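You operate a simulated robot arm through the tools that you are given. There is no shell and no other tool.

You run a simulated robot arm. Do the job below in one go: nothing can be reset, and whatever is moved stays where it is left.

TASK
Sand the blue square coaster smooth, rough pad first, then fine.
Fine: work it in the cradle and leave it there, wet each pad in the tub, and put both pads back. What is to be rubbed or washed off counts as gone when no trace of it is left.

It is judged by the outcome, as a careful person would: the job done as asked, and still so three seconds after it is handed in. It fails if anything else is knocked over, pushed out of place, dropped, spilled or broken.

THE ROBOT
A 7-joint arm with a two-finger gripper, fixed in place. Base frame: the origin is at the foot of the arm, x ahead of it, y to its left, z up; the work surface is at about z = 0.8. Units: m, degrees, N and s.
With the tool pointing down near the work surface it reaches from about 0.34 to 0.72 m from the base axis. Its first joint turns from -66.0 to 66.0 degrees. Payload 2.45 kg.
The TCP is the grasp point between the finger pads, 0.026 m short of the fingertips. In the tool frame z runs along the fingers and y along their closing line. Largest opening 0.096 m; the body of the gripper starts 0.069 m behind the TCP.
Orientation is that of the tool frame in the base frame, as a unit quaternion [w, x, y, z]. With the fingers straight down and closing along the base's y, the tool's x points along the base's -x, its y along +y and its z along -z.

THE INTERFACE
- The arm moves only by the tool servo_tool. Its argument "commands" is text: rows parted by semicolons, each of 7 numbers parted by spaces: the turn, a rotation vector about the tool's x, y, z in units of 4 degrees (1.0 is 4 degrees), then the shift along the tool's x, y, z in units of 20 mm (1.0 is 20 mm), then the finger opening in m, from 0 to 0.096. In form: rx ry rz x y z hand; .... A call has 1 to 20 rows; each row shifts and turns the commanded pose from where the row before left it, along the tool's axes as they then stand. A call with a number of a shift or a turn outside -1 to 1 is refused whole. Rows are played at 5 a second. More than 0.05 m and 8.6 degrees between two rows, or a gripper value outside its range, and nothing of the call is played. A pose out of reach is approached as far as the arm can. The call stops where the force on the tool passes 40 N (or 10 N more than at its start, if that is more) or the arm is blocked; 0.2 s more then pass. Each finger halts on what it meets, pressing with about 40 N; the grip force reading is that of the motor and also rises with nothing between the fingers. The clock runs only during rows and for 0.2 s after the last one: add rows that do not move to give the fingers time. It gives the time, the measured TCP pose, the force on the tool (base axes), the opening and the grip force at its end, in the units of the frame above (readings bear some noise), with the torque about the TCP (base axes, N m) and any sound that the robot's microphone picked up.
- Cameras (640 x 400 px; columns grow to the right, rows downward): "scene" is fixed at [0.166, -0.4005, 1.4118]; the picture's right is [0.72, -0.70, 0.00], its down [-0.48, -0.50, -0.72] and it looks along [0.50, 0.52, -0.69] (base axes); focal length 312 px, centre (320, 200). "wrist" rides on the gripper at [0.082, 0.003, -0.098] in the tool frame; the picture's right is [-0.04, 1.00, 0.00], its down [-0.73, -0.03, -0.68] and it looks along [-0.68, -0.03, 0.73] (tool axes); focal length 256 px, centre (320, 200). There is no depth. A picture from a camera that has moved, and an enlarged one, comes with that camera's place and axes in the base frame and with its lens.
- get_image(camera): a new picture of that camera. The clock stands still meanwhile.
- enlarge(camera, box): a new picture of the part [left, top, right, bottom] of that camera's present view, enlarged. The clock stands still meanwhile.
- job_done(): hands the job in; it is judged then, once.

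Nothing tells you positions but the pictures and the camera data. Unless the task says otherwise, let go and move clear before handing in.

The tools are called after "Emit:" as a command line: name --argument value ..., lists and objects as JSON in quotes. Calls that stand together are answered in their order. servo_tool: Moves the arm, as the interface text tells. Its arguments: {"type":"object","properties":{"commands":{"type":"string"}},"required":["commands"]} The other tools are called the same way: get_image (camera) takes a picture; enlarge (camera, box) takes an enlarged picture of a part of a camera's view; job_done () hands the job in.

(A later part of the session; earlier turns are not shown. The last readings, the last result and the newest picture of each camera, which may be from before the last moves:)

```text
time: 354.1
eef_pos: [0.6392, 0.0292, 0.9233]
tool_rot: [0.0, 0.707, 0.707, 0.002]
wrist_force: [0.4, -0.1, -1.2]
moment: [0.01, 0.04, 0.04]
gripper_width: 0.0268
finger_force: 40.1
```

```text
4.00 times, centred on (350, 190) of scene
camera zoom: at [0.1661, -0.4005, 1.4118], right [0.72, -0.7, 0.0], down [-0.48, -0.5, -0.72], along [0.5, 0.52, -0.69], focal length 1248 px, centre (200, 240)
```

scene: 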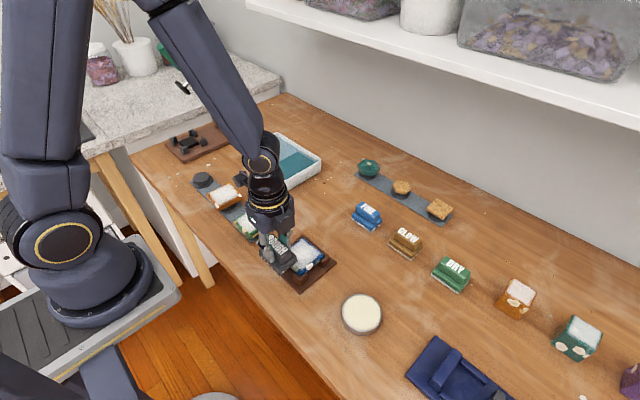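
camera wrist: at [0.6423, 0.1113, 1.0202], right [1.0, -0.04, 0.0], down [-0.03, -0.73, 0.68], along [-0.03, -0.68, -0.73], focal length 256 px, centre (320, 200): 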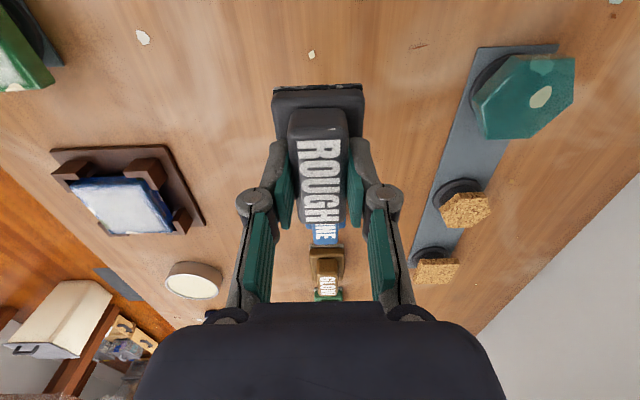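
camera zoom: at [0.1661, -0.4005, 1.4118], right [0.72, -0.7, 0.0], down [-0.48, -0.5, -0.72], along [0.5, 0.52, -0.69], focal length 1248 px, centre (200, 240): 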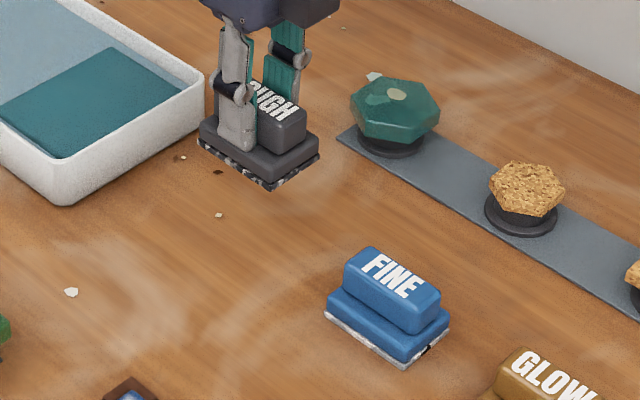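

Emit:
servo_tool --commands "0 0 0 0.03 0.03 0.7 0.01; 0 0 0 0 0 0.8 0.01; 0 0 0 0 0 0.8 0.01; 0 0 0 0 0 0.7 0.01; 0 0 0 0 0 0.4 0.01; 0 0 0 0 0 0.2 0.01; 0 0 0 0 0 0 0.01; 0 0 0 0 0 0 0.01"

Emit:
servo_tool --commands "0 0 0 0 0 0.08 0.01; 0 0 0 0 0 0 0.01; 0 0 0 0 0 0 0.01"

Emit:
servo_tool --commands "0 0 0 0 0 0.05 0.01; 0 0 0 0 0 0 0.01; 0 0 0 0 0 0 0.01"

Emit:
servo_tool --commands "0 0 0 0 0 0.03 0.01; 0 0 0 0 0 0 0.01; 0 0 0 0 0 0 0.01"

```text
time: 355.9
eef_pos: [0.6406, 0.0298, 0.8493]
tool_rot: [0.0, 0.707, 0.707, 0.001]
wrist_force: [-0.8, -1.1, -0.9]
moment: [0.02, -0.01, -0.02]
gripper_width: 0.0268
finger_force: 40.4
```

```text
time: 356.7
eef_pos: [0.6395, 0.0301, 0.8489]
tool_rot: [-0.001, 0.707, 0.707, 0.002]
wrist_force: [0.3, 0.3, -1.8]
moment: [-0.01, 0.0, 0.0]
gripper_width: 0.0269
finger_force: 40.2
```

```text
time: 357.5
eef_pos: [0.6412, 0.0293, 0.8467]
tool_rot: [0.0, 0.707, 0.707, 0.001]
wrist_force: [0.4, 0.2, -0.1]
moment: [-0.03, 0.03, 0.02]
gripper_width: 0.027
finger_force: 39.8
```

```text
time: 358.3
eef_pos: [0.6412, 0.0295, 0.847]
tool_rot: [0.0, 0.707, 0.707, 0.001]
wrist_force: [-0.2, -0.4, 0.0]
moment: [0.02, 0.01, 0.02]
gripper_width: 0.0267
finger_force: 40.5
```

Emit:
servo_tool --commands "0 0 0 0 0 0.03 0.01; 0 0 0 0 0 0 0.01; 0 0 0 0 0 0 0.01"

Emit:
servo_tool --commands "0 0 0 0 0 0.03 0.01; 0 0 0 0 0 0 0.01; 0 0 0 0 0 0 0.01"

Emit:
enlarge --camera "scene" --box '[310, 165, 400, 240]'

```text
time: 359.1
eef_pos: [0.6408, 0.0304, 0.8466]
tool_rot: [0.001, 0.707, 0.707, 0.001]
wrist_force: [1.1, 0.9, 4.5]
moment: [-0.18, 0.1, 0.03]
gripper_width: 0.0269
finger_force: 39.9
```

```text
time: 359.9
eef_pos: [0.6408, 0.0288, 0.8459]
tool_rot: [0.0, 0.708, 0.707, 0.001]
wrist_force: [-3.3, 2.8, 9.6]
moment: [-0.22, 0.18, -0.14]
gripper_width: 0.0268
finger_force: 39.9
```

```text
5.33 times, centred on (355, 202) of scene
camera zoom: at [0.1658, -0.4004, 1.4119], right [0.72, -0.7, 0.0], down [-0.48, -0.5, -0.72], along [0.5, 0.52, -0.69], focal length 1664 px, centre (133, 187)
```

zoom: 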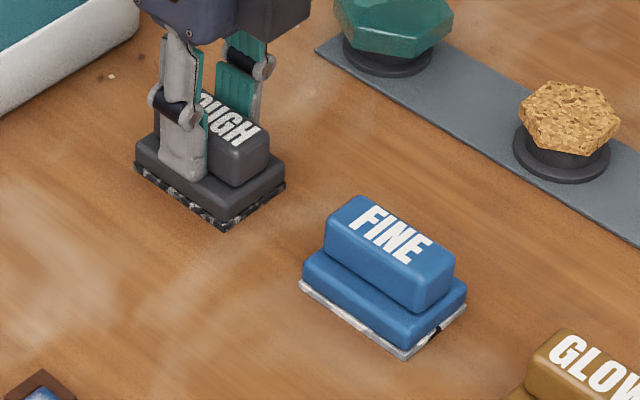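

The ROUGH pad sits on its original spot (within ~2 mm). Releasing and rising.

Emit:
servo_tool --commands "0 0 0 0 0 0 0.035; 0 0 0 0 0 0 0.05; 0 0 0 0 0 0 0.07; 0 0 0 0 0 0 0.07; 0 0 0 0 0 -0.4 0.07; 0 0 0 0 0 -0.8 0.08; 0 0 0 0 0 -1 0.096; 0 0 0 0 0 -1 0.096; 0 0 0 0 0 -0.6 0.096; 0 0 0 0 0 0 0.096"

Emit:
get_image --camera "wrist"

Emit:
enlarge --camera "scene" --box '[310, 165, 400, 240]'

```text
time: 362.1
eef_pos: [0.6406, 0.0284, 0.9215]
tool_rot: [0.0, 0.707, 0.707, 0.001]
wrist_force: [-0.3, -0.2, 0.2]
moment: [0.0, 0.0, 0.03]
gripper_width: 0.0958
finger_force: 0.1
```

```text
taken
camera wrist: at [0.6441, 0.11, 1.0191], right [1.0, -0.04, 0.0], down [-0.03, -0.73, 0.68], along [-0.03, -0.68, -0.73], focal length 256 px, centre (320, 200)
```

wrist: 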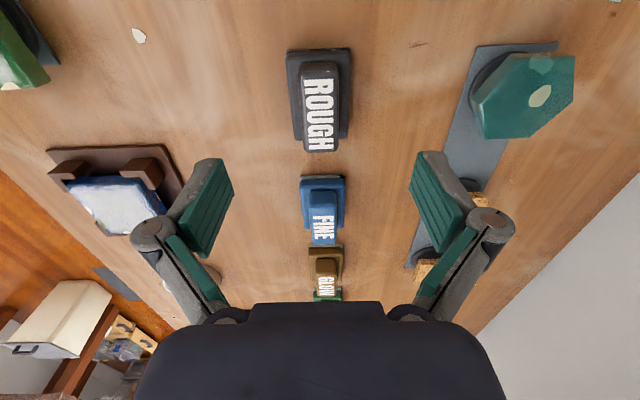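

```text
5.33 times, centred on (355, 202) of scene
camera zoom: at [0.166, -0.4005, 1.4118], right [0.72, -0.7, 0.0], down [-0.48, -0.5, -0.72], along [0.5, 0.52, -0.69], focal length 1664 px, centre (133, 187)
```

zoom: 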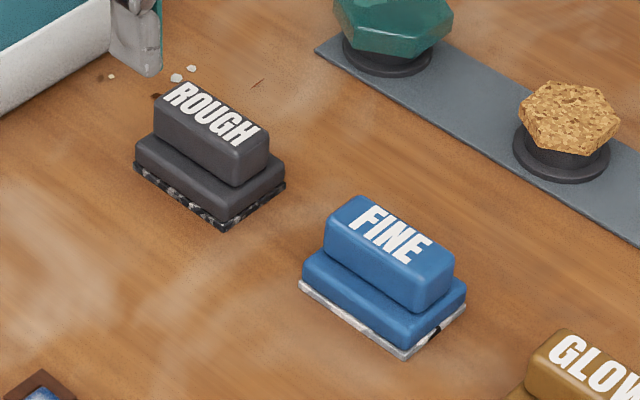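

ROUGH pad is back. Now measuring the FINE pad's position.

Emit:
servo_tool --commands "0 0 0 -0.6 0 0 0.096; 0 0 0 -0.9 0 0 0.096; 0 0 0 -0.9 0 0 0.096; 0 0 0 -0.6 0 0 0.096; 0 0 0 0 0 0 0.096; 0 0 0 0 0 0 0.096"

Emit:
get_image --camera "wrist"

Emit:
enlarge --camera "wrist" --box '[250, 90, 390, 210]'

```text
time: 363.5
eef_pos: [0.6404, -0.0298, 0.9212]
tool_rot: [0.001, 0.707, 0.707, 0.001]
wrist_force: [-0.4, -0.9, -0.8]
moment: [0.02, -0.01, -0.01]
gripper_width: 0.096
finger_force: 0.2
```

```text
taken
camera wrist: at [0.6435, 0.051, 1.0188], right [1.0, -0.04, 0.0], down [-0.03, -0.73, 0.68], along [-0.03, -0.68, -0.73], focal length 256 px, centre (320, 200)
```

wrist: 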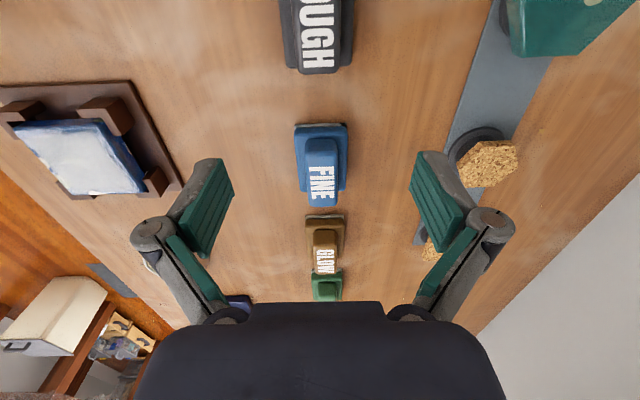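

```text
3.33 times, centred on (320, 150) of wrist
camera zoom: at [0.6435, 0.051, 1.0188], right [1.0, -0.04, 0.0], down [-0.03, -0.73, 0.68], along [-0.03, -0.68, -0.73], focal length 853 px, centre (320, 367)
```

zoom: 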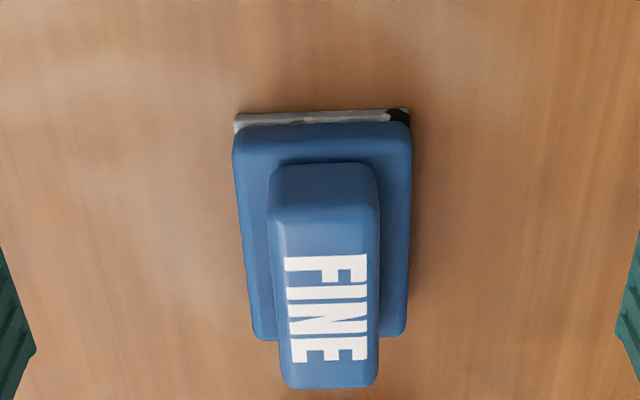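

FINE pad centre ≈ (0.6395, −0.0923). Moving over it and descending with open fingers.

Emit:
servo_tool --commands "0 0 0 -0.7 -0.05 0 0.096; 0 0 0 -0.9 0 0 0.096; 0 0 0 -0.9 0 0 0.096; 0 0 0 -0.62 0 0 0.096; 0 0 0 0 0 0.7 0.096; 0 0 0 0 0 0.8 0.096; 0 0 0 0 0 0.7 0.096; 0 0 0 0 0 0.5 0.096; 0 0 0 0 0 0 0.096; 0 0 0 0 0 0 0.096"

Emit:
enlarge --camera "wrist" --box '[210, 70, 430, 240]'

Emit:
enlarge --camera "scene" --box '[330, 170, 420, 250]'

```text
time: 365.7
eef_pos: [0.64, -0.0963, 0.8693]
tool_rot: [-0.001, 0.707, 0.707, 0.001]
wrist_force: [0.6, 0.0, -0.2]
moment: [0.01, 0.03, 0.02]
gripper_width: 0.0962
finger_force: 0.1
```

```text
2.35 times, centred on (320, 155) of wrist
camera zoom: at [0.6435, -0.0134, 0.9663], right [1.0, -0.04, 0.0], down [-0.03, -0.73, 0.68], along [-0.03, -0.68, -0.73], focal length 602 px, centre (320, 306)
```

zoom: 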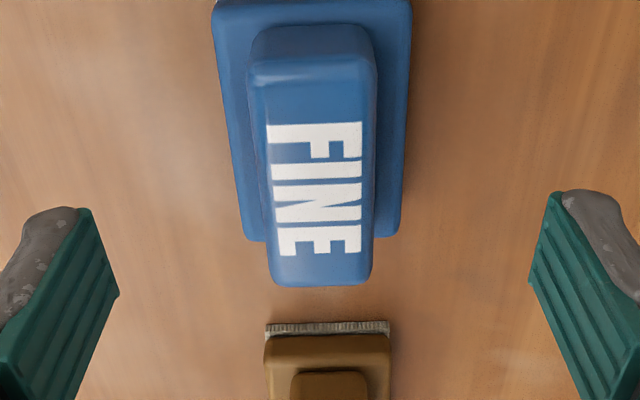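

```text
5.00 times, centred on (375, 210) of scene
camera zoom: at [0.166, -0.4005, 1.4118], right [0.72, -0.7, 0.0], down [-0.48, -0.5, -0.72], along [0.5, 0.52, -0.69], focal length 1560 px, centre (45, 150)
```

zoom: 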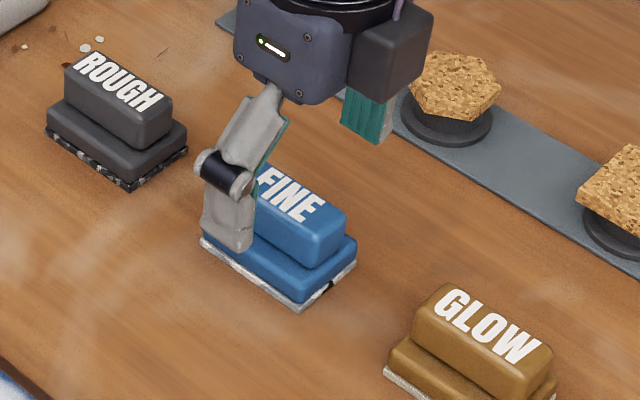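

Emit:
servo_tool --commands "0 0 0 0.22 -0.06 0.3 0.096; 0 0 0 0 0 0.35 0.096; 0 0 0 0 0 0 0.06; 0 0 0 0 0 0 0.04; 0 0 0 0 0 0 0.038; 0 0 0 0 0 0 0.038; 0 0 0 0 0 0 0.038; 0 0 0 0 0 0 0.038; 0 0 0 0 0 0 0.038"

Emit:
enlarge --camera "wrist" --box '[230, 70, 410, 220]'

Emit:
enlarge --camera "scene" --box '[340, 180, 410, 240]'

```text
time: 367.7
eef_pos: [0.6383, -0.0895, 0.8551]
tool_rot: [0.0, 0.707, 0.707, 0.001]
wrist_force: [-0.1, -0.1, 0.1]
moment: [0.0, 0.0, 0.01]
gripper_width: 0.0382
finger_force: 0.1
```

```text
2.67 times, centred on (320, 145) of wrist
camera zoom: at [0.6407, -0.0076, 0.9525], right [1.0, -0.04, 0.0], down [-0.03, -0.73, 0.68], along [-0.03, -0.68, -0.73], focal length 683 px, centre (320, 347)
```

zoom: 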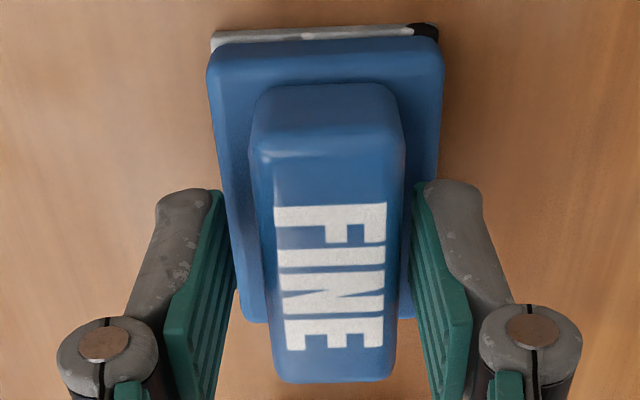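

```text
6.67 times, centred on (375, 210) of scene
camera zoom: at [0.166, -0.4005, 1.4118], right [0.72, -0.7, 0.0], down [-0.48, -0.5, -0.72], along [0.5, 0.52, -0.69], focal length 2080 px, centre (-47, 133)
```

zoom: 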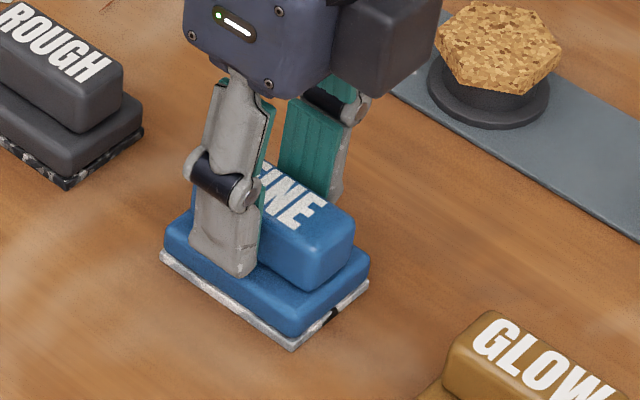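

Emit:
servo_tool --commands "0 0 0 0 0.08 0.2 0.038; 0 0 0 0 0 0.15 0.038; 0 0 0 0 0 0 0.038; 0 0 0 0 0 0 0.038"

Emit:
servo_tool --commands "0 0 0 0 0 0.05 0.038; 0 0 0 0 0 0 0.038; 0 0 0 0 0 0 0.038"

Emit:
servo_tool --commands "0 0 0 0 0 0.04 0.038; 0 0 0 0 0 0 0.038; 0 0 0 0 0 0 0.038"

```text
time: 368.7
eef_pos: [0.6402, -0.0904, 0.8485]
tool_rot: [-0.001, 0.707, 0.708, 0.002]
wrist_force: [-0.4, -0.4, -0.1]
moment: [0.0, 0.01, -0.02]
gripper_width: 0.0379
finger_force: 0.1
```

```text
time: 369.5
eef_pos: [0.6395, -0.089, 0.8458]
tool_rot: [0.001, 0.707, 0.707, 0.001]
wrist_force: [-0.3, 0.0, -0.2]
moment: [-0.02, 0.02, 0.01]
gripper_width: 0.0382
finger_force: 0.0
```

```text
time: 370.3
eef_pos: [0.6399, -0.09, 0.846]
tool_rot: [0.0, 0.707, 0.707, 0.001]
wrist_force: [0.3, -0.3, 0.0]
moment: [-0.03, 0.03, 0.01]
gripper_width: 0.0378
finger_force: 0.2
```

Emit:
servo_tool --commands "0 0 0 0 0 0 0.02; 0 0 0 0 0 0 0.01; 0 0 0 0 0 0 0.01; 0 0 0 0 0 0 0.01; 0 0 0 0 0 0 0.01"

Emit:
servo_tool --commands "0 0 0 0 0 -0.1 0.01; 0 0 0 0 0 -0.1 0.01; 0 0 0 0 0 -0.1 0.01; 0 0 0 0 0 0 0.01; 0 0 0 0 0 0 0.01"

Emit:
enlarge --camera "scene" --box '[340, 180, 410, 240]'

Emit:
enlarge --camera "wrist" --box '[230, 70, 410, 220]'

```text
time: 371.5
eef_pos: [0.6402, -0.0897, 0.8463]
tool_rot: [0.0, 0.707, 0.707, 0.0]
wrist_force: [1.0, -0.1, 5.7]
moment: [-0.01, -0.03, 0.0]
gripper_width: 0.0271
finger_force: 39.9
```

```text
time: 372.7
eef_pos: [0.6402, -0.0889, 0.8517]
tool_rot: [0.0, 0.707, 0.707, 0.002]
wrist_force: [0.2, -1.1, -0.4]
moment: [0.02, -0.05, -0.03]
gripper_width: 0.027
finger_force: 40.0
```

```text
6.67 times, centred on (375, 210) of scene
camera zoom: at [0.1661, -0.4005, 1.4118], right [0.72, -0.7, 0.0], down [-0.48, -0.5, -0.72], along [0.5, 0.52, -0.69], focal length 2080 px, centre (-47, 133)
```

zoom: 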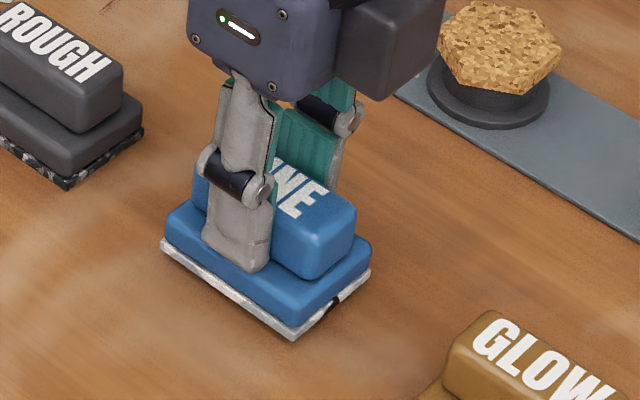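

```text
2.67 times, centred on (320, 145) of wrist
camera zoom: at [0.643, -0.0076, 0.9497], right [1.0, -0.04, 0.0], down [-0.03, -0.73, 0.68], along [-0.03, -0.68, -0.73], focal length 683 px, centre (320, 347)
```

zoom: 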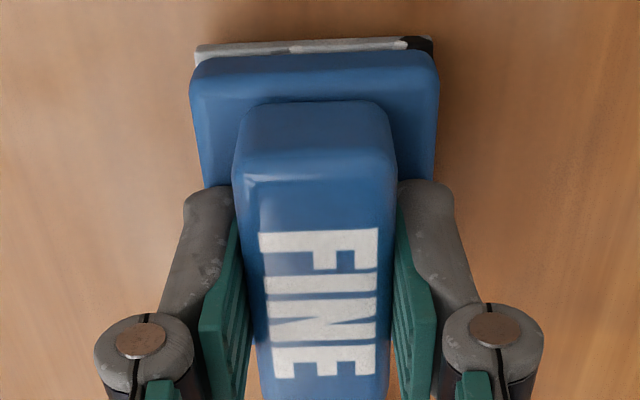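

FINE pad is held firmly. Lifting and carrying it to the tub for a long soak.

Emit:
servo_tool --commands "0 0 0 0 0 -0.5 0.01; 0 0 0 0 0 -0.8 0.01; 0 0 0 0 0 -0.9 0.01; 0 0 0 0 0 -0.9 0.01; 0 0 0 0 0 -0.8 0.01; 0 0 0 0 0 0 0.01; 0 0 0 0.4 0 0 0.01; 0 0 0 0.9 -0.07 0 0.01; 0 0 0 0.95 -0.07 0 0.01; 0 0 0 0.95 -0.07 0 0.01; 0 0 0 0.95 -0.07 0 0.01; 0 0 0 0.95 -0.07 0 0.01; 0 0 0 0.95 -0.07 0 0.01; 0 0 0 0.95 -0.07 0 0.01; 0 0 0 0.95 -0.07 0 0.01; 0 0 0 0.95 -0.07 0 0.01; 0 0 0 0.95 -0.07 0 0.01; 0 0 0 0.95 -0.07 0 0.01; 0 0 0 0.95 -0.07 0 0.01; 0 0 0 0.95 -0.07 0 0.01"

Emit:
servo_tool --commands "0 0 0 0.95 -0.07 0 0.01; 0 0 0 0.95 -0.07 0 0.01; 0 0 0 0.95 -0.07 0 0.01; 0 0 0 0.95 -0.07 0 0.01; 0 0 0 0.95 -0.07 0 0.01; 0 0 0 0.95 0 0 0.01; 0 0 0 0.8 0 0 0.01; 0 0 0 0 0 0 0.01; 0 0 0 0 0 0 0.01"

Emit:
get_image --camera "wrist"

Emit:
enlarge --camera "wrist" --box '[265, 75, 375, 125]'

```text
time: 376.9
eef_pos: [0.6211, 0.1669, 0.9304]
tool_rot: [0.0, 0.707, 0.707, 0.0]
wrist_force: [0.0, -0.8, -0.9]
moment: [0.04, -0.02, -0.01]
gripper_width: 0.027
finger_force: 40.2
```

```text
time: 378.9
eef_pos: [0.6151, 0.2926, 0.9297]
tool_rot: [0.0, 0.707, 0.707, 0.001]
wrist_force: [0.5, 0.1, -1.6]
moment: [-0.04, 0.02, 0.04]
gripper_width: 0.0267
finger_force: 39.8
```

```text
taken
camera wrist: at [0.6177, 0.375, 1.0276], right [1.0, -0.04, 0.0], down [-0.03, -0.73, 0.68], along [-0.03, -0.68, -0.73], focal length 256 px, centre (320, 200)
```

wrist: 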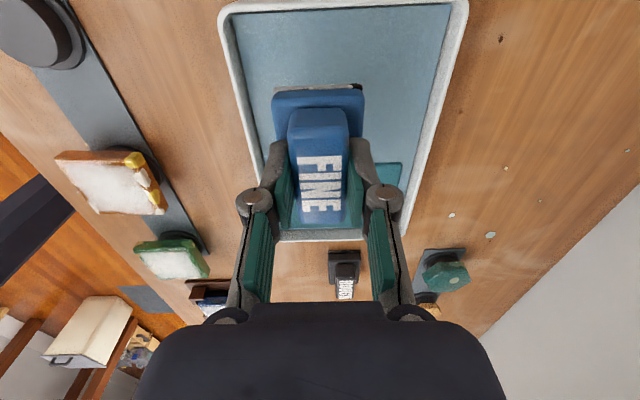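

```text
5.82 times, centred on (320, 100) of wrist
camera zoom: at [0.6177, 0.375, 1.0276], right [1.0, -0.04, 0.0], down [-0.03, -0.73, 0.68], along [-0.03, -0.68, -0.73], focal length 1489 px, centre (320, 782)
```

zoom: 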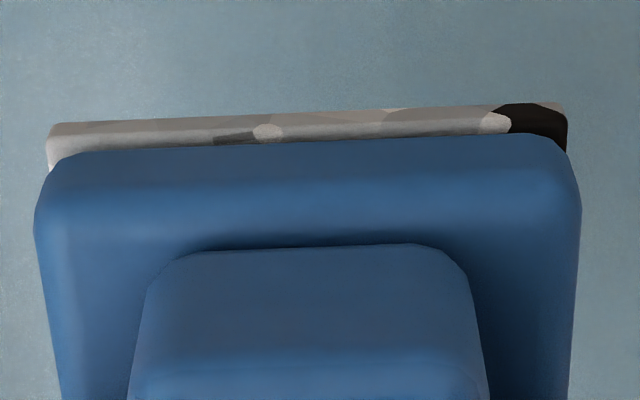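

Dry reference taken (light grey sole). Soaking deeply for several seconds.

Emit:
servo_tool --commands "0 0 0 0 0 0.5 0.01; 0 0 0 0 0 0.5 0.01; 0 0 0 0 0 0.5 0.01; 0 0 0 0 0 0.5 0.01; 0 0 0 0 0 0.5 0.01; 0 0 0 0 0 0.4 0.01; 0 0 0 0 0 0.3 0.01; 0 0 0 0 0 0.3 0.01; 0 0 0 0 0 0.15 0.01; 0 0 0 0 0 0 0.01; 0 0 0 0 0 0 0.01; 0 0 0 0 0 0 0.01; 0 0 0 0 0 0 0.01; 0 0 0 0 0 0 0.01; 0 0 0 0 0 0 0.01; 0 0 0 0 0 0 0.01; 0 0 0 0 0 0 0.01; 0 0 0 0 0 0 0.01; 0 0 0 0 0 0 0.01; 0 0 0 0 0 0 0.01"

Emit:
servo_tool --commands "0 0 0 0 0 0 0.01; 0 0 0 0 0 0 0.01; 0 0 0 0 0 0 0.01; 0 0 0 0 0 0 0.01; 0 0 0 0 0 0 0.01; 0 0 0 0 0 0 0.01; 0 0 0 0 0 0 0.01; 0 0 0 0 0 0 0.01; 0 0 0 0 0 0 0.01; 0 0 0 0 0 0 0.01"

Emit:
servo_tool --commands "0 0 0 0 0 -0.2 0.01; 0 0 0 0 0 -0.3 0.01; 0 0 0 0 0 -0.4 0.01; 0 0 0 0 0 -0.5 0.01; 0 0 0 0 0 -0.5 0.01; 0 0 0 0 0 -0.5 0.01; 0 0 0 0 0 -0.5 0.01; 0 0 0 0 0 -0.5 0.01; 0 0 0 0 0 -0.25 0.01; 0 0 0 0 0 0 0.01"

Emit:
enlarge --camera "wrist" --box '[265, 75, 375, 125]'

Emit:
enlarge --camera "scene" --box '[245, 95, 325, 180]'

```text
time: 383.1
eef_pos: [0.6156, 0.2947, 0.8562]
tool_rot: [0.0, 0.707, 0.707, 0.002]
wrist_force: [0.8, 0.2, -0.5]
moment: [0.01, 0.01, 0.02]
gripper_width: 0.0268
finger_force: 39.6
```

```text
time: 385.3
eef_pos: [0.6141, 0.2952, 0.8563]
tool_rot: [-0.001, 0.707, 0.708, 0.001]
wrist_force: [-0.2, 0.5, -1.1]
moment: [0.01, 0.01, -0.03]
gripper_width: 0.027
finger_force: 40.5
```

```text
time: 387.5
eef_pos: [0.6152, 0.2951, 0.9309]
tool_rot: [0.0, 0.707, 0.707, 0.002]
wrist_force: [-0.1, -0.3, -0.4]
moment: [0.01, -0.01, -0.01]
gripper_width: 0.0267
finger_force: 40.4
```

```text
5.82 times, centred on (320, 100) of wrist
camera zoom: at [0.6176, 0.3765, 1.0282], right [1.0, -0.04, 0.0], down [-0.03, -0.73, 0.68], along [-0.03, -0.68, -0.73], focal length 1489 px, centre (320, 782)
```

zoom: 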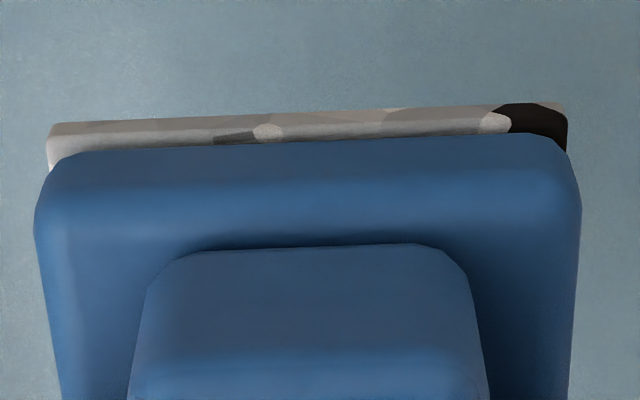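

```text
4.71 times, centred on (285, 138) of scene
camera zoom: at [0.1661, -0.4005, 1.4118], right [0.72, -0.7, 0.0], down [-0.48, -0.5, -0.72], along [0.5, 0.52, -0.69], focal length 1468 px, centre (485, 494)
```

zoom: 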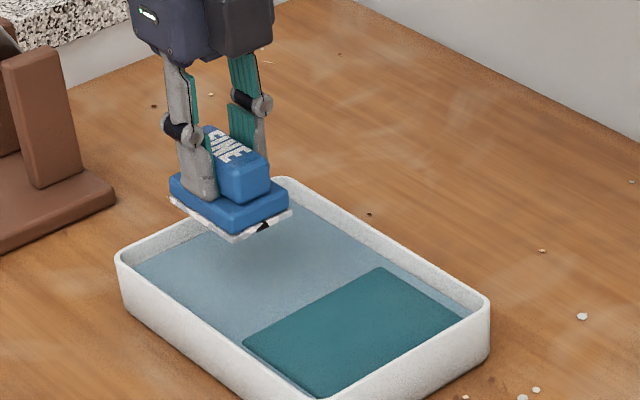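

The soak alone didn't darken the sole, so the teal soaked pad is what wets it. Pressing lightly on it now.

Emit:
servo_tool --commands "0 0 0 -0.5 0.1 0 0.01; 0 0 0 -0.8 0.1 0 0.01; 0 0 0 -0.8 0.1 0 0.01; 0 0 0 -0.8 0.1 0 0.01; 0 0 0 -0.8 0.1 0 0.01; 0 0 0 -0.8 0.05 0 0.01; 0 0 0 -0.65 0 0 0.01; 0 0 0 0 0 0.6 0.01; 0 0 0 0 0 0.7 0.01; 0 0 0 0 0 0.6 0.01; 0 0 0 0 0 0.4 0.01; 0 0 0 0 0 0 0.01; 0 0 0 0 0 0 0.01"

Emit:
servo_tool --commands "0 0 0 0 0 0.05 0.01; 0 0 0 0 0 0 0.01; 0 0 0 0 0 0 0.01"

Emit:
servo_tool --commands "0 0 0 0 0 0.03 0.01; 0 0 0 0 0 0 0.01; 0 0 0 0 0 0 0.01"

```text
time: 390.3
eef_pos: [0.625, 0.1912, 0.8846]
tool_rot: [0.0, 0.707, 0.707, 0.001]
wrist_force: [-0.1, -0.3, -1.1]
moment: [0.01, -0.01, 0.01]
gripper_width: 0.0269
finger_force: 40.1
```

```text
time: 391.1
eef_pos: [0.6253, 0.1914, 0.8825]
tool_rot: [0.0, 0.707, 0.707, 0.001]
wrist_force: [-0.1, 0.4, 0.2]
moment: [0.0, -0.02, -0.01]
gripper_width: 0.0268
finger_force: 40.3
```

```text
time: 391.9
eef_pos: [0.6255, 0.1915, 0.8813]
tool_rot: [0.0, 0.707, 0.707, 0.001]
wrist_force: [-0.7, 0.0, -0.3]
moment: [0.01, 0.0, 0.03]
gripper_width: 0.027
finger_force: 40.0
```

Emit:
servo_tool --commands "0 0 0 0 0 0.03 0.01; 0 0 0 0 0 0 0.01; 0 0 0 0 0 0 0.01"

Emit:
servo_tool --commands "0 0 0 0 0 0.03 0.01; 0 0 0 0 0 0 0.01; 0 0 0 0 0 0 0.01"

Emit:
servo_tool --commands "0 0 0 0 0 0.02 0.01; 0 0 0 0 0 0 0.01; 0 0 0 0 0 0 0.01"

```text
time: 392.7
eef_pos: [0.6255, 0.1921, 0.8801]
tool_rot: [-0.001, 0.708, 0.706, 0.001]
wrist_force: [-0.8, -0.2, -1.3]
moment: [0.03, 0.01, 0.01]
gripper_width: 0.0271
finger_force: 39.5
```

```text
time: 393.5
eef_pos: [0.6259, 0.1914, 0.8806]
tool_rot: [0.0, 0.707, 0.707, 0.002]
wrist_force: [-0.6, -0.5, -0.2]
moment: [0.01, -0.01, 0.02]
gripper_width: 0.0271
finger_force: 40.6
```

```text
time: 394.3
eef_pos: [0.6268, 0.1916, 0.8808]
tool_rot: [0.0, 0.707, 0.707, 0.001]
wrist_force: [-0.7, -1.0, -1.5]
moment: [0.03, -0.02, 0.0]
gripper_width: 0.027
finger_force: 39.9
```

Emit:
servo_tool --commands "0 0 0 0 0 0.03 0.01; 0 0 0 0 0 0 0.01; 0 0 0 0 0 0 0.01"

Emit:
servo_tool --commands "0 0 0 0 0 0.03 0.01; 0 0 0 0 0 0 0.01; 0 0 0 0 0 0 0.01"

Emit:
servo_tool --commands "0 0 0 0 0 0.02 0.01; 0 0 0 0 0 0 0.01; 0 0 0 0 0 0 0.01"

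```text
time: 395.1
eef_pos: [0.6266, 0.1923, 0.8801]
tool_rot: [0.0, 0.707, 0.708, 0.002]
wrist_force: [-1.8, -1.2, 3.1]
moment: [-0.06, 0.08, 0.01]
gripper_width: 0.027
finger_force: 39.4
```

```text
time: 395.9
eef_pos: [0.6264, 0.1921, 0.8796]
tool_rot: [0.001, 0.707, 0.707, 0.001]
wrist_force: [3.2, 1.3, 9.0]
moment: [-0.06, -0.08, 0.04]
gripper_width: 0.0271
finger_force: 40.3
```

```text
time: 396.7
eef_pos: [0.6254, 0.1918, 0.8795]
tool_rot: [0.001, 0.707, 0.707, 0.002]
wrist_force: [5.6, 0.4, 15.0]
moment: [0.02, -0.13, 0.03]
gripper_width: 0.0269
finger_force: 40.9
```

Pressing at 15 N; hold ~1.5 s, lift, and check the sole colour.

Emit:
servo_tool --commands "0 0 0 0 0 0 0.01; 0 0 0 0 0 0 0.01; 0 0 0 0 0 0 0.01; 0 0 0 0 0 0 0.01; 0 0 0 0 0 0 0.01; 0 0 0 0 0 0 0.01; 0 0 0 0 0 -0.2 0.01; 0 0 0 0 0 -0.4 0.01; 0 0 0 0 0 -0.6 0.01; 0 0 0 0 0 -0.6 0.01; 0 0 0 0 0 -0.5 0.01; 0 0 0 0 0 0 0.01"

Emit:
enlarge --camera "wrist" --box '[265, 75, 375, 125]'

Emit:
enlarge --camera "scene" --box '[235, 110, 330, 195]'

```text
time: 399.3
eef_pos: [0.6254, 0.1915, 0.9253]
tool_rot: [0.0, 0.707, 0.707, 0.0]
wrist_force: [-0.5, 0.4, 0.1]
moment: [0.02, -0.02, 0.0]
gripper_width: 0.027
finger_force: 40.0
```

```text
5.82 times, centred on (320, 100) of wrist
camera zoom: at [0.6281, 0.2731, 1.0237], right [1.0, -0.04, 0.0], down [-0.03, -0.73, 0.68], along [-0.03, -0.68, -0.73], focal length 1489 px, centre (320, 782)
```

zoom: 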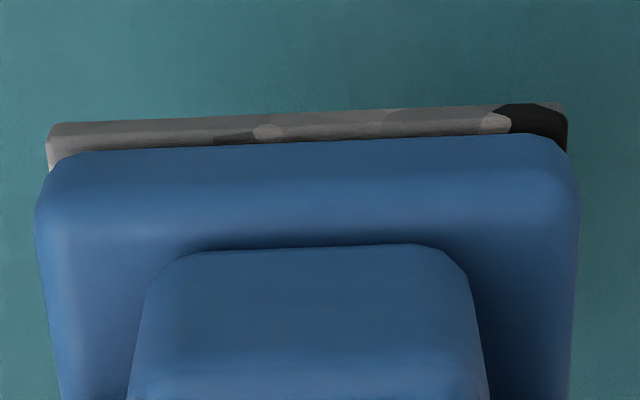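

```text
4.71 times, centred on (282, 152) of scene
camera zoom: at [0.166, -0.4005, 1.4118], right [0.72, -0.7, 0.0], down [-0.48, -0.5, -0.72], along [0.5, 0.52, -0.69], focal length 1468 px, centre (496, 424)
```

zoom: 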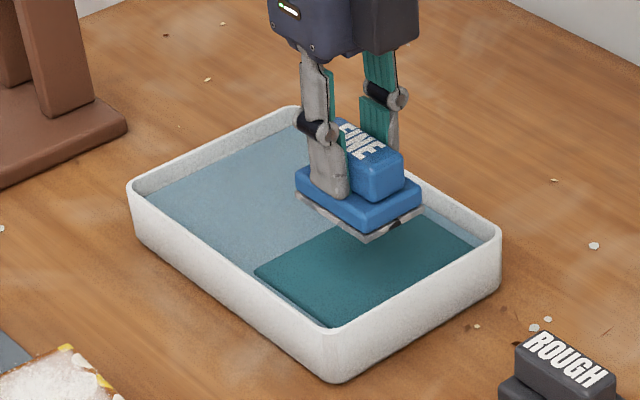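

The FINE sole is clearly darker now – wet. Moving to the coaster.

Emit:
servo_tool --commands "0 0 0 -0.4 -0.3 0 0.01; 0 0 0 -0.93 -0.7 0 0.01; 0 0 0 -0.93 -0.7 0 0.01; 0 0 0 -0.93 -0.7 0 0.01; 0 0 0 -0.93 -0.7 0 0.01; 0 0 0 -0.93 -0.7 0 0.01; 0 0 0 -0.93 -0.7 0 0.01; 0 0 0 -0.93 -0.7 0 0.01; 0 0 0 -0.93 -0.7 0 0.01; 0 0 0 -0.93 -0.7 0 0.01; 0 0 0 -0.93 -0.7 0 0.01; 0 0 0 -0.93 -0.7 0 0.01; 0 0 0 -0.93 -0.7 0 0.01; 0 0 0 -0.93 -0.7 0 0.01; 0 0 0 -0.61 -0.37 0 0.01; 0 0 0 0 0 0 0.01; 0 0 0 0 0 0 0.01"

Emit:
servo_tool --commands "0 0 0 0 0 0.6 0.01; 0 0 0 0 0 0.6 0.01; 0 0 0 0 0 0.5 0.01; 0 0 0 0 0 0.35 0.01; 0 0 0 0 0 0 0.01; 0 0 0 0 0 0 0.01"

Emit:
get_image --camera "wrist"

Emit:
enlarge --camera "scene" --box '[265, 205, 345, 285]'

```text
time: 402.9
eef_pos: [0.4298, -0.0687, 0.9257]
tool_rot: [0.0, 0.707, 0.707, 0.001]
wrist_force: [-0.3, 0.0, -1.1]
moment: [0.03, 0.01, -0.02]
gripper_width: 0.027
finger_force: 40.5
```

```text
time: 404.3
eef_pos: [0.4297, -0.0703, 0.884]
tool_rot: [0.0, 0.707, 0.707, 0.001]
wrist_force: [0.5, 0.6, -1.3]
moment: [-0.02, 0.0, -0.01]
gripper_width: 0.0272
finger_force: 40.0
```

```text
taken
camera wrist: at [0.4335, 0.011, 0.981], right [1.0, -0.04, 0.0], down [-0.03, -0.73, 0.68], along [-0.03, -0.68, -0.73], focal length 256 px, centre (320, 200)
```

wrist: 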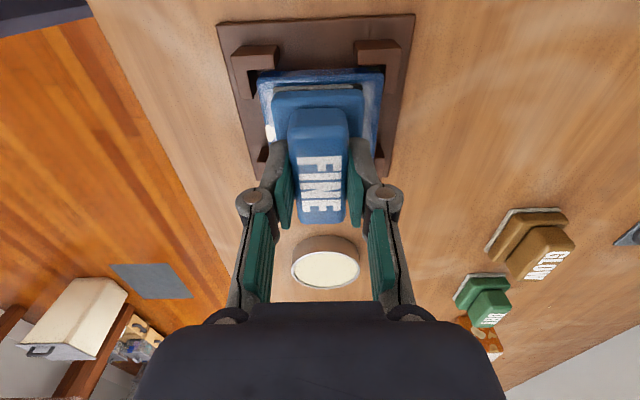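

```text
5.00 times, centred on (305, 245) of scene
camera zoom: at [0.166, -0.4005, 1.4118], right [0.72, -0.7, 0.0], down [-0.48, -0.5, -0.72], along [0.5, 0.52, -0.69], focal length 1560 px, centre (395, -25)
```

zoom: 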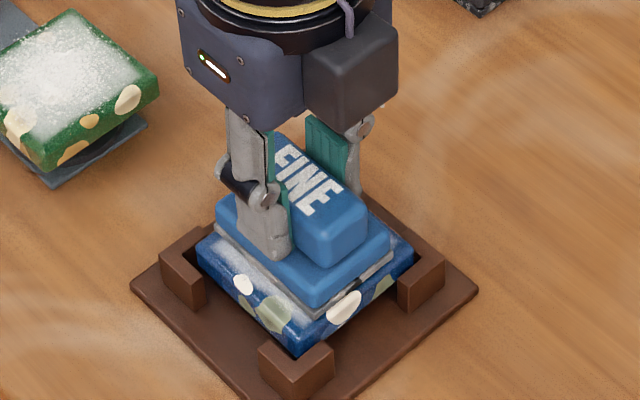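

Emit:
servo_tool --commands "0 0 0 0.1 0 0.08 0.01; 0 0 0 0 0 0.06 0.01; 0 0 0 0 0 0 0.01; 0 0 0 0 0 0 0.01"

Emit:
servo_tool --commands "0 0 0 0 0 0.03 0.01; 0 0 0 0 0 0 0.01; 0 0 0 0 0 0 0.01"

Emit:
servo_tool --commands "0 0 0 0 0 0.02 0.01; 0 0 0 0 0 0 0.01; 0 0 0 0 0 0 0.01"

Emit:
servo_tool --commands "0 0 0 0 0 0.02 0.01; 0 0 0 0 0 0 0.01; 0 0 0 0 0 0 0.01"

```text
time: 405.3
eef_pos: [0.4298, -0.0676, 0.88]
tool_rot: [0.001, 0.707, 0.707, 0.001]
wrist_force: [-0.9, 1.0, 6.7]
moment: [-0.01, 0.09, 0.0]
gripper_width: 0.0272
finger_force: 40.0
```

```text
time: 406.1
eef_pos: [0.4306, -0.0671, 0.8794]
tool_rot: [-0.001, 0.707, 0.707, 0.001]
wrist_force: [-2.6, 0.2, 13.6]
moment: [-0.02, 0.14, 0.0]
gripper_width: 0.0271
finger_force: 40.5
```

```text
time: 406.9
eef_pos: [0.4317, -0.0685, 0.8803]
tool_rot: [0.002, 0.707, 0.707, 0.002]
wrist_force: [-2.7, -1.0, 21.5]
moment: [-0.01, 0.17, 0.0]
gripper_width: 0.0267
finger_force: 40.1
```

```text
time: 407.7
eef_pos: [0.4302, -0.0669, 0.8803]
tool_rot: [0.002, 0.707, 0.707, 0.001]
wrist_force: [0.6, 0.2, 29.6]
moment: [0.0, 0.04, 0.02]
gripper_width: 0.0269
finger_force: 40.1
```

Contact (30 N) – easing off a bit and starting y-strokes.

Emit:
servo_tool --commands "0 0 0 0 0 -0.03 0.01; 0 0 0 0.35 0 0 0.01; 0 0 0 -0.4 0 0 0.01; 0 0 0 -0.4 0 0 0.01; 0 0 0 0.4 0 0 0.01; 0 0 0 0.4 0 0 0.01; 0 0 0 -0.4 0 0 0.01; 0 0 0 -0.4 0 0 0.01; 0 0 0 0.4 0 0 0.01"

Emit:
enlarge --camera "wrist" --box '[230, 40, 410, 190]'

```text
time: 409.7
eef_pos: [0.4316, -0.0708, 0.8805]
tool_rot: [0.003, 0.708, 0.706, 0.002]
wrist_force: [0.2, -8.6, 25.3]
moment: [-0.17, 0.17, 0.07]
gripper_width: 0.027
finger_force: 40.2
```

```text
2.67 times, centred on (320, 115) of wrist
camera zoom: at [0.4349, 0.011, 0.9769], right [1.0, -0.04, 0.01], down [-0.04, -0.73, 0.68], along [-0.03, -0.68, -0.73], focal length 683 px, centre (320, 427)
```

zoom: 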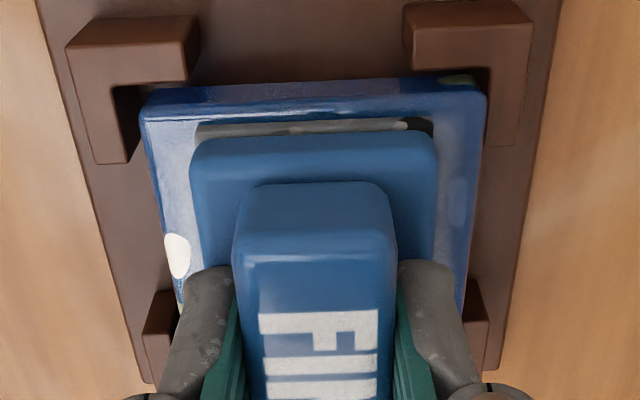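

Already the haze is thinning. More strokes.

Emit:
servo_tool --commands "0 0 0 0.4 0 -0.008 0.01; 0 0 0 -0.4 0 0 0.01; 0 0 0 -0.4 0 0 0.01; 0 0 0 0.4 0 0 0.01; 0 0 0 0.4 0 0 0.01; 0 0 0 -0.4 0 0 0.01; 0 0 0 -0.4 0 0 0.01; 0 0 0 0.4 0 0 0.01; 0 0 0 0.4 0 0 0.01; 0 0 0 -0.4 0 0 0.01; 0 0 0 -0.4 0 0 0.01; 0 0 0 0.4 0 0 0.01"

Emit:
enlarge --camera "wrist" --box '[230, 40, 410, 190]'

```text
time: 412.3
eef_pos: [0.4311, -0.068, 0.8796]
tool_rot: [0.0, 0.707, 0.707, 0.001]
wrist_force: [-0.3, 0.1, 0.4]
moment: [-0.02, -0.02, 0.01]
gripper_width: 0.027
finger_force: 40.6
```

```text
2.67 times, centred on (320, 115) of wrist
camera zoom: at [0.4336, 0.0136, 0.9775], right [1.0, -0.04, 0.0], down [-0.03, -0.73, 0.68], along [-0.03, -0.68, -0.73], focal length 683 px, centre (320, 427)
```

zoom: 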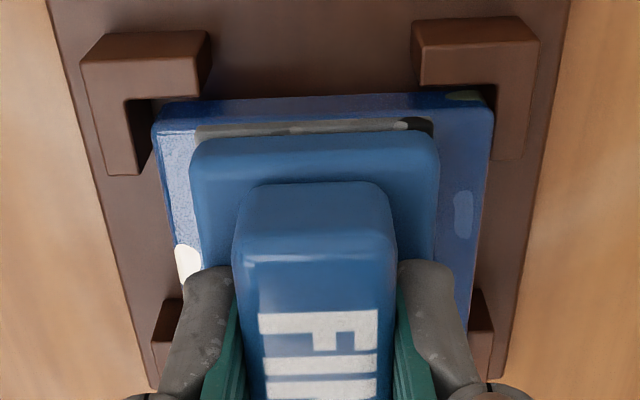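

Emit:
servo_tool --commands "0 0 0 0 0 0.015 0.01; 0 0 0 0 0 0 0.01; 0 0 0 0 0 0 0.01"

Emit:
servo_tool --commands "0 0 0 0 0 0.015 0.01; 0 0 0 0 0 0 0.01; 0 0 0 0 0 0 0.01"

```text
time: 413.1
eef_pos: [0.4313, -0.0689, 0.8791]
tool_rot: [-0.001, 0.707, 0.707, 0.001]
wrist_force: [-0.6, 0.8, 0.9]
moment: [0.03, 0.03, -0.01]
gripper_width: 0.0269
finger_force: 39.6
```

```text
time: 413.9
eef_pos: [0.4304, -0.0688, 0.88]
tool_rot: [0.001, 0.707, 0.707, 0.001]
wrist_force: [-0.1, 0.8, 2.9]
moment: [0.03, -0.03, 0.0]
gripper_width: 0.0273
finger_force: 40.0
```

Emit:
servo_tool --commands "0 0 0 0 0 0.015 0.01; 0 0 0 0 0 0 0.01; 0 0 0 0 0 0 0.01"

Emit:
servo_tool --commands "0 0 0 0.4 0 0 0.01; 0 0 0 -0.4 0 0 0.01; 0 0 0 -0.4 0 0 0.01; 0 0 0 0.4 0 0 0.01; 0 0 0 0.4 0 0 0.01; 0 0 0 -0.4 0 0 0.01; 0 0 0 -0.4 0 0 0.01; 0 0 0 0.4 0 0 0.01; 0 0 0 0.4 0 0 0.01; 0 0 0 -0.4 0 0 0.01; 0 0 0 -0.4 0 0 0.01; 0 0 0 0.4 0 0 0.01"

Emit:
enlarge --camera "wrist" --box '[230, 40, 410, 190]'

```text
time: 414.7
eef_pos: [0.4304, -0.0685, 0.8807]
tool_rot: [0.0, 0.707, 0.707, 0.001]
wrist_force: [0.3, 1.9, 13.1]
moment: [0.06, 0.04, 0.02]
gripper_width: 0.027
finger_force: 40.0
```

```text
time: 417.3
eef_pos: [0.4296, -0.0724, 0.8791]
tool_rot: [0.002, 0.709, 0.706, 0.001]
wrist_force: [-0.1, -7.3, 21.7]
moment: [-0.13, 0.02, -0.01]
gripper_width: 0.0268
finger_force: 40.0
```

```text
2.67 times, centred on (320, 115) of wrist
camera zoom: at [0.4331, 0.0105, 0.977], right [1.0, -0.04, 0.0], down [-0.03, -0.73, 0.68], along [-0.03, -0.68, -0.73], focal length 683 px, centre (320, 427)
```

zoom: 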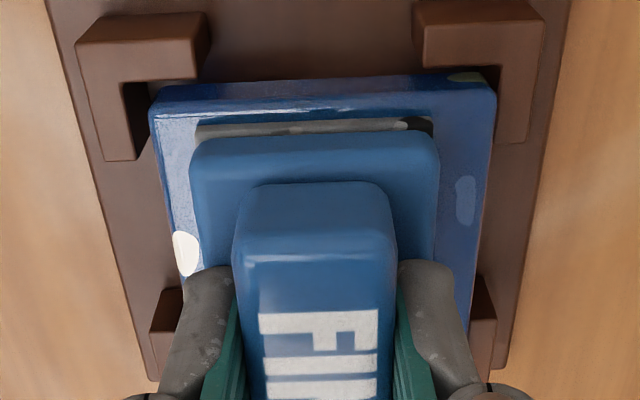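

Looks almost clear. Lifting to inspect the whole surface.

Emit:
servo_tool --commands "0 0 0 0 0 -0.2 0.01; 0 0 0 0 0 -0.6 0.01; 0 0 0 0 0.5 -0.6 0.01; 0 0 0 0 0.9 -0.5 0.01; 0 0 0 0 0.9 0 0.01; 0 0 0 0 0.7 0 0.01; 0 0 0 0 0 0 0.01; 0 0 0 0 0 0 0.01"

Emit:
enlarge --camera "scene" --box '[282, 232, 332, 276]'

Emit:
enlarge --camera "scene" --box '[286, 236, 312, 262]'

Emit:
enlarge --camera "scene" --box '[300, 238, 328, 266]'

Emit:
enlarge --camera "wrist" --box '[130, 0, 290, 150]'

```text
time: 419.1
eef_pos: [0.4895, -0.0712, 0.9162]
tool_rot: [0.0, 0.707, 0.707, 0.001]
wrist_force: [0.4, -0.5, -0.4]
moment: [0.01, -0.01, 0.01]
gripper_width: 0.0273
finger_force: 40.9
```

```text
9.09 times, centred on (307, 254) of scene
camera zoom: at [0.1661, -0.4005, 1.4118], right [0.72, -0.7, 0.0], down [-0.48, -0.5, -0.72], along [0.5, 0.52, -0.69], focal length 2836 px, centre (438, -291)
```

zoom: 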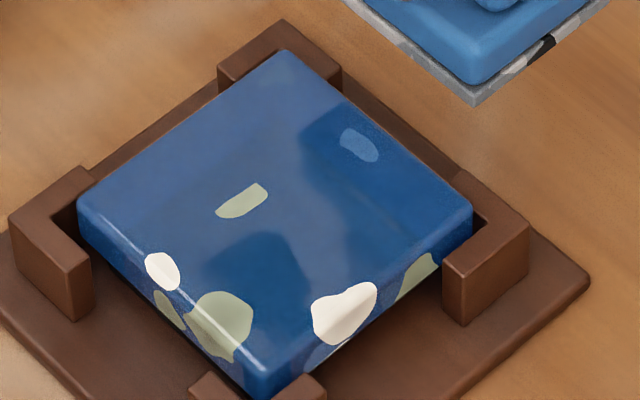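

```text
15.38 times, centred on (299, 249) of scene
camera zoom: at [0.1661, -0.4005, 1.4118], right [0.72, -0.7, 0.0], down [-0.48, -0.5, -0.72], along [0.5, 0.52, -0.69], focal length 4800 px, centre (643, -554)
```

zoom: 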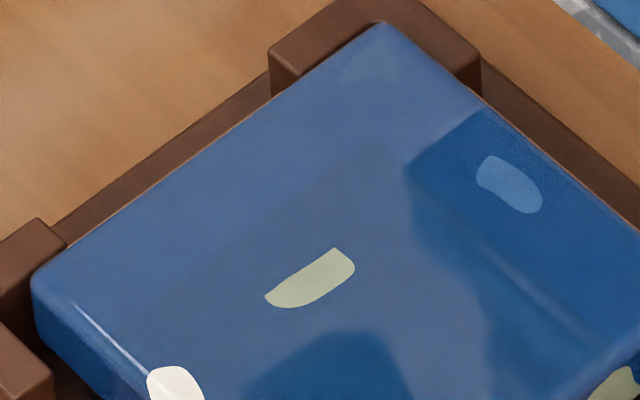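

```text
14.29 times, centred on (314, 252) of scene
camera zoom: at [0.1661, -0.4005, 1.4118], right [0.72, -0.7, 0.0], down [-0.48, -0.5, -0.72], along [0.5, 0.52, -0.69], focal length 4457 px, centre (406, -543)
```

zoom: 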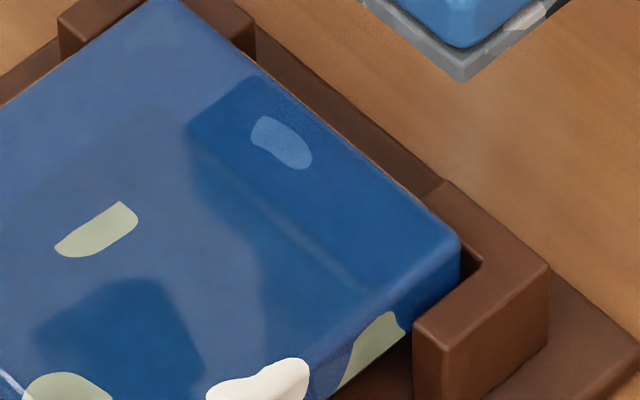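

```text
2.67 times, centred on (210, 75) of wrist
camera zoom: at [0.4939, 0.0112, 1.0141], right [1.0, -0.04, 0.0], down [-0.03, -0.73, 0.68], along [-0.03, -0.68, -0.73], focal length 683 px, centre (613, 533)
```

zoom: 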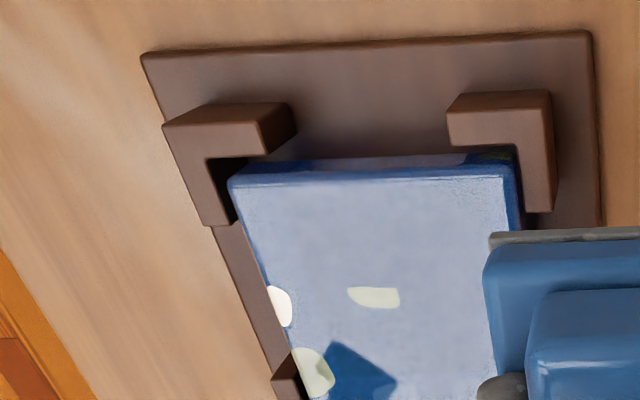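

The surface is now glossy blue with reflections – haze gone. For certainty I'll do one more short set of FINE strokes while the pad is still wet.

Emit:
enlarge --camera "wrist" --box '[265, 75, 375, 125]'

Emit:
servo_tool --commands "0 0 0 0 -0.6 0 0.01; 0 0 0 0 -0.9 0 0.01; 0 0 0 0 -0.9 0 0.01; 0 0 0 0 -0.55 0 0.01; 0 0 0 0 0 0.6 0.01; 0 0 0 0 0 0.6 0.01; 0 0 0 0 0 0.4 0.01; 0 0 0 0 0 0.15 0.01; 0 0 0 0 0 0 0.01; 0 0 0 0 0 0 0.01"

Emit:
servo_tool --commands "0 0 0 0 0 0.03 0.01; 0 0 0 0 0 0 0.01; 0 0 0 0 0 0 0.01"

Emit:
servo_tool --commands "0 0 0 0 0 0.02 0.01; 0 0 0 0 0 0 0.01; 0 0 0 0 0 0 0.01"

Emit:
servo_tool --commands "0 0 0 0 0 0.02 0.01; 0 0 0 0 0 0 0.01; 0 0 0 0 0 0 0.01"

```text
5.82 times, centred on (320, 100) of wrist
camera zoom: at [0.4939, 0.0112, 1.0141], right [1.0, -0.04, 0.0], down [-0.03, -0.73, 0.68], along [-0.03, -0.68, -0.73], focal length 1489 px, centre (320, 782)
```

zoom: 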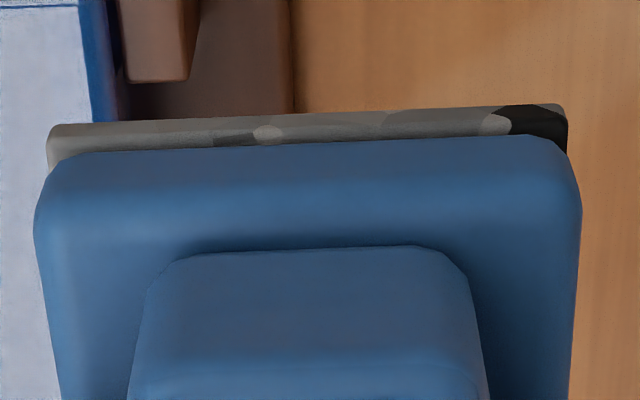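

```text
time: 421.3
eef_pos: [0.4308, -0.0697, 0.8816]
tool_rot: [0.0, 0.708, 0.707, 0.001]
wrist_force: [0.4, 0.0, -0.5]
moment: [0.01, 0.0, 0.0]
gripper_width: 0.027
finger_force: 40.1
```

```text
time: 422.1
eef_pos: [0.4318, -0.0691, 0.8806]
tool_rot: [-0.001, 0.707, 0.707, 0.001]
wrist_force: [-0.3, -0.4, 0.1]
moment: [-0.04, -0.02, 0.02]
gripper_width: 0.027
finger_force: 39.7
```

```text
time: 422.9
eef_pos: [0.4323, -0.0688, 0.88]
tool_rot: [0.0, 0.707, 0.707, 0.001]
wrist_force: [-0.7, -0.9, -1.4]
moment: [0.03, -0.01, -0.01]
gripper_width: 0.0271
finger_force: 39.4
```

```text
time: 423.7
eef_pos: [0.4324, -0.0702, 0.8803]
tool_rot: [0.0, 0.707, 0.707, 0.001]
wrist_force: [0.4, 0.3, -1.1]
moment: [0.02, 0.01, 0.02]
gripper_width: 0.0269
finger_force: 40.1
```

Emit:
servo_tool --commands "0 0 0 0 0 0.02 0.01; 0 0 0 0 0 0 0.01; 0 0 0 0 0 0 0.01"

Emit:
servo_tool --commands "0 0 0 0 0 0.015 0.01; 0 0 0 0 0 0 0.01; 0 0 0 0 0 0 0.01"

Emit:
servo_tool --commands "0 0 0 0 0 0.01 0.01; 0 0 0 0 0 0 0.01; 0 0 0 0 0 0 0.01"

```text
time: 424.5
eef_pos: [0.4326, -0.0687, 0.8816]
tool_rot: [0.0, 0.707, 0.708, 0.001]
wrist_force: [0.4, 1.0, -0.5]
moment: [0.03, -0.01, 0.01]
gripper_width: 0.0269
finger_force: 40.1
```

```text
time: 425.3
eef_pos: [0.4337, -0.0679, 0.8801]
tool_rot: [0.0, 0.708, 0.707, 0.001]
wrist_force: [0.0, 0.0, 0.2]
moment: [0.0, -0.01, 0.0]
gripper_width: 0.0271
finger_force: 40.0
```

```text
time: 426.1
eef_pos: [0.4322, -0.068, 0.8802]
tool_rot: [0.0, 0.708, 0.707, 0.001]
wrist_force: [-0.7, 0.0, 0.3]
moment: [-0.01, -0.01, 0.01]
gripper_width: 0.027
finger_force: 39.6
```

Emit:
servo_tool --commands "0 0 0 0 0 0.015 0.01; 0 0 0 0 0 0 0.01; 0 0 0 0 0 0 0.01"

Emit:
servo_tool --commands "0 0 0 0 0 0.01 0.01; 0 0 0 0 0 0 0.01; 0 0 0 0 0 0 0.01"

```text
time: 426.9
eef_pos: [0.4321, -0.0689, 0.8795]
tool_rot: [0.0, 0.707, 0.707, 0.002]
wrist_force: [-1.0, 1.1, 16.1]
moment: [-0.02, 0.09, 0.01]
gripper_width: 0.027
finger_force: 39.8
```

```text
time: 427.7
eef_pos: [0.4316, -0.0684, 0.8802]
tool_rot: [0.001, 0.707, 0.707, 0.001]
wrist_force: [2.8, -1.0, 27.5]
moment: [-0.08, -0.02, 0.0]
gripper_width: 0.0269
finger_force: 40.6
```

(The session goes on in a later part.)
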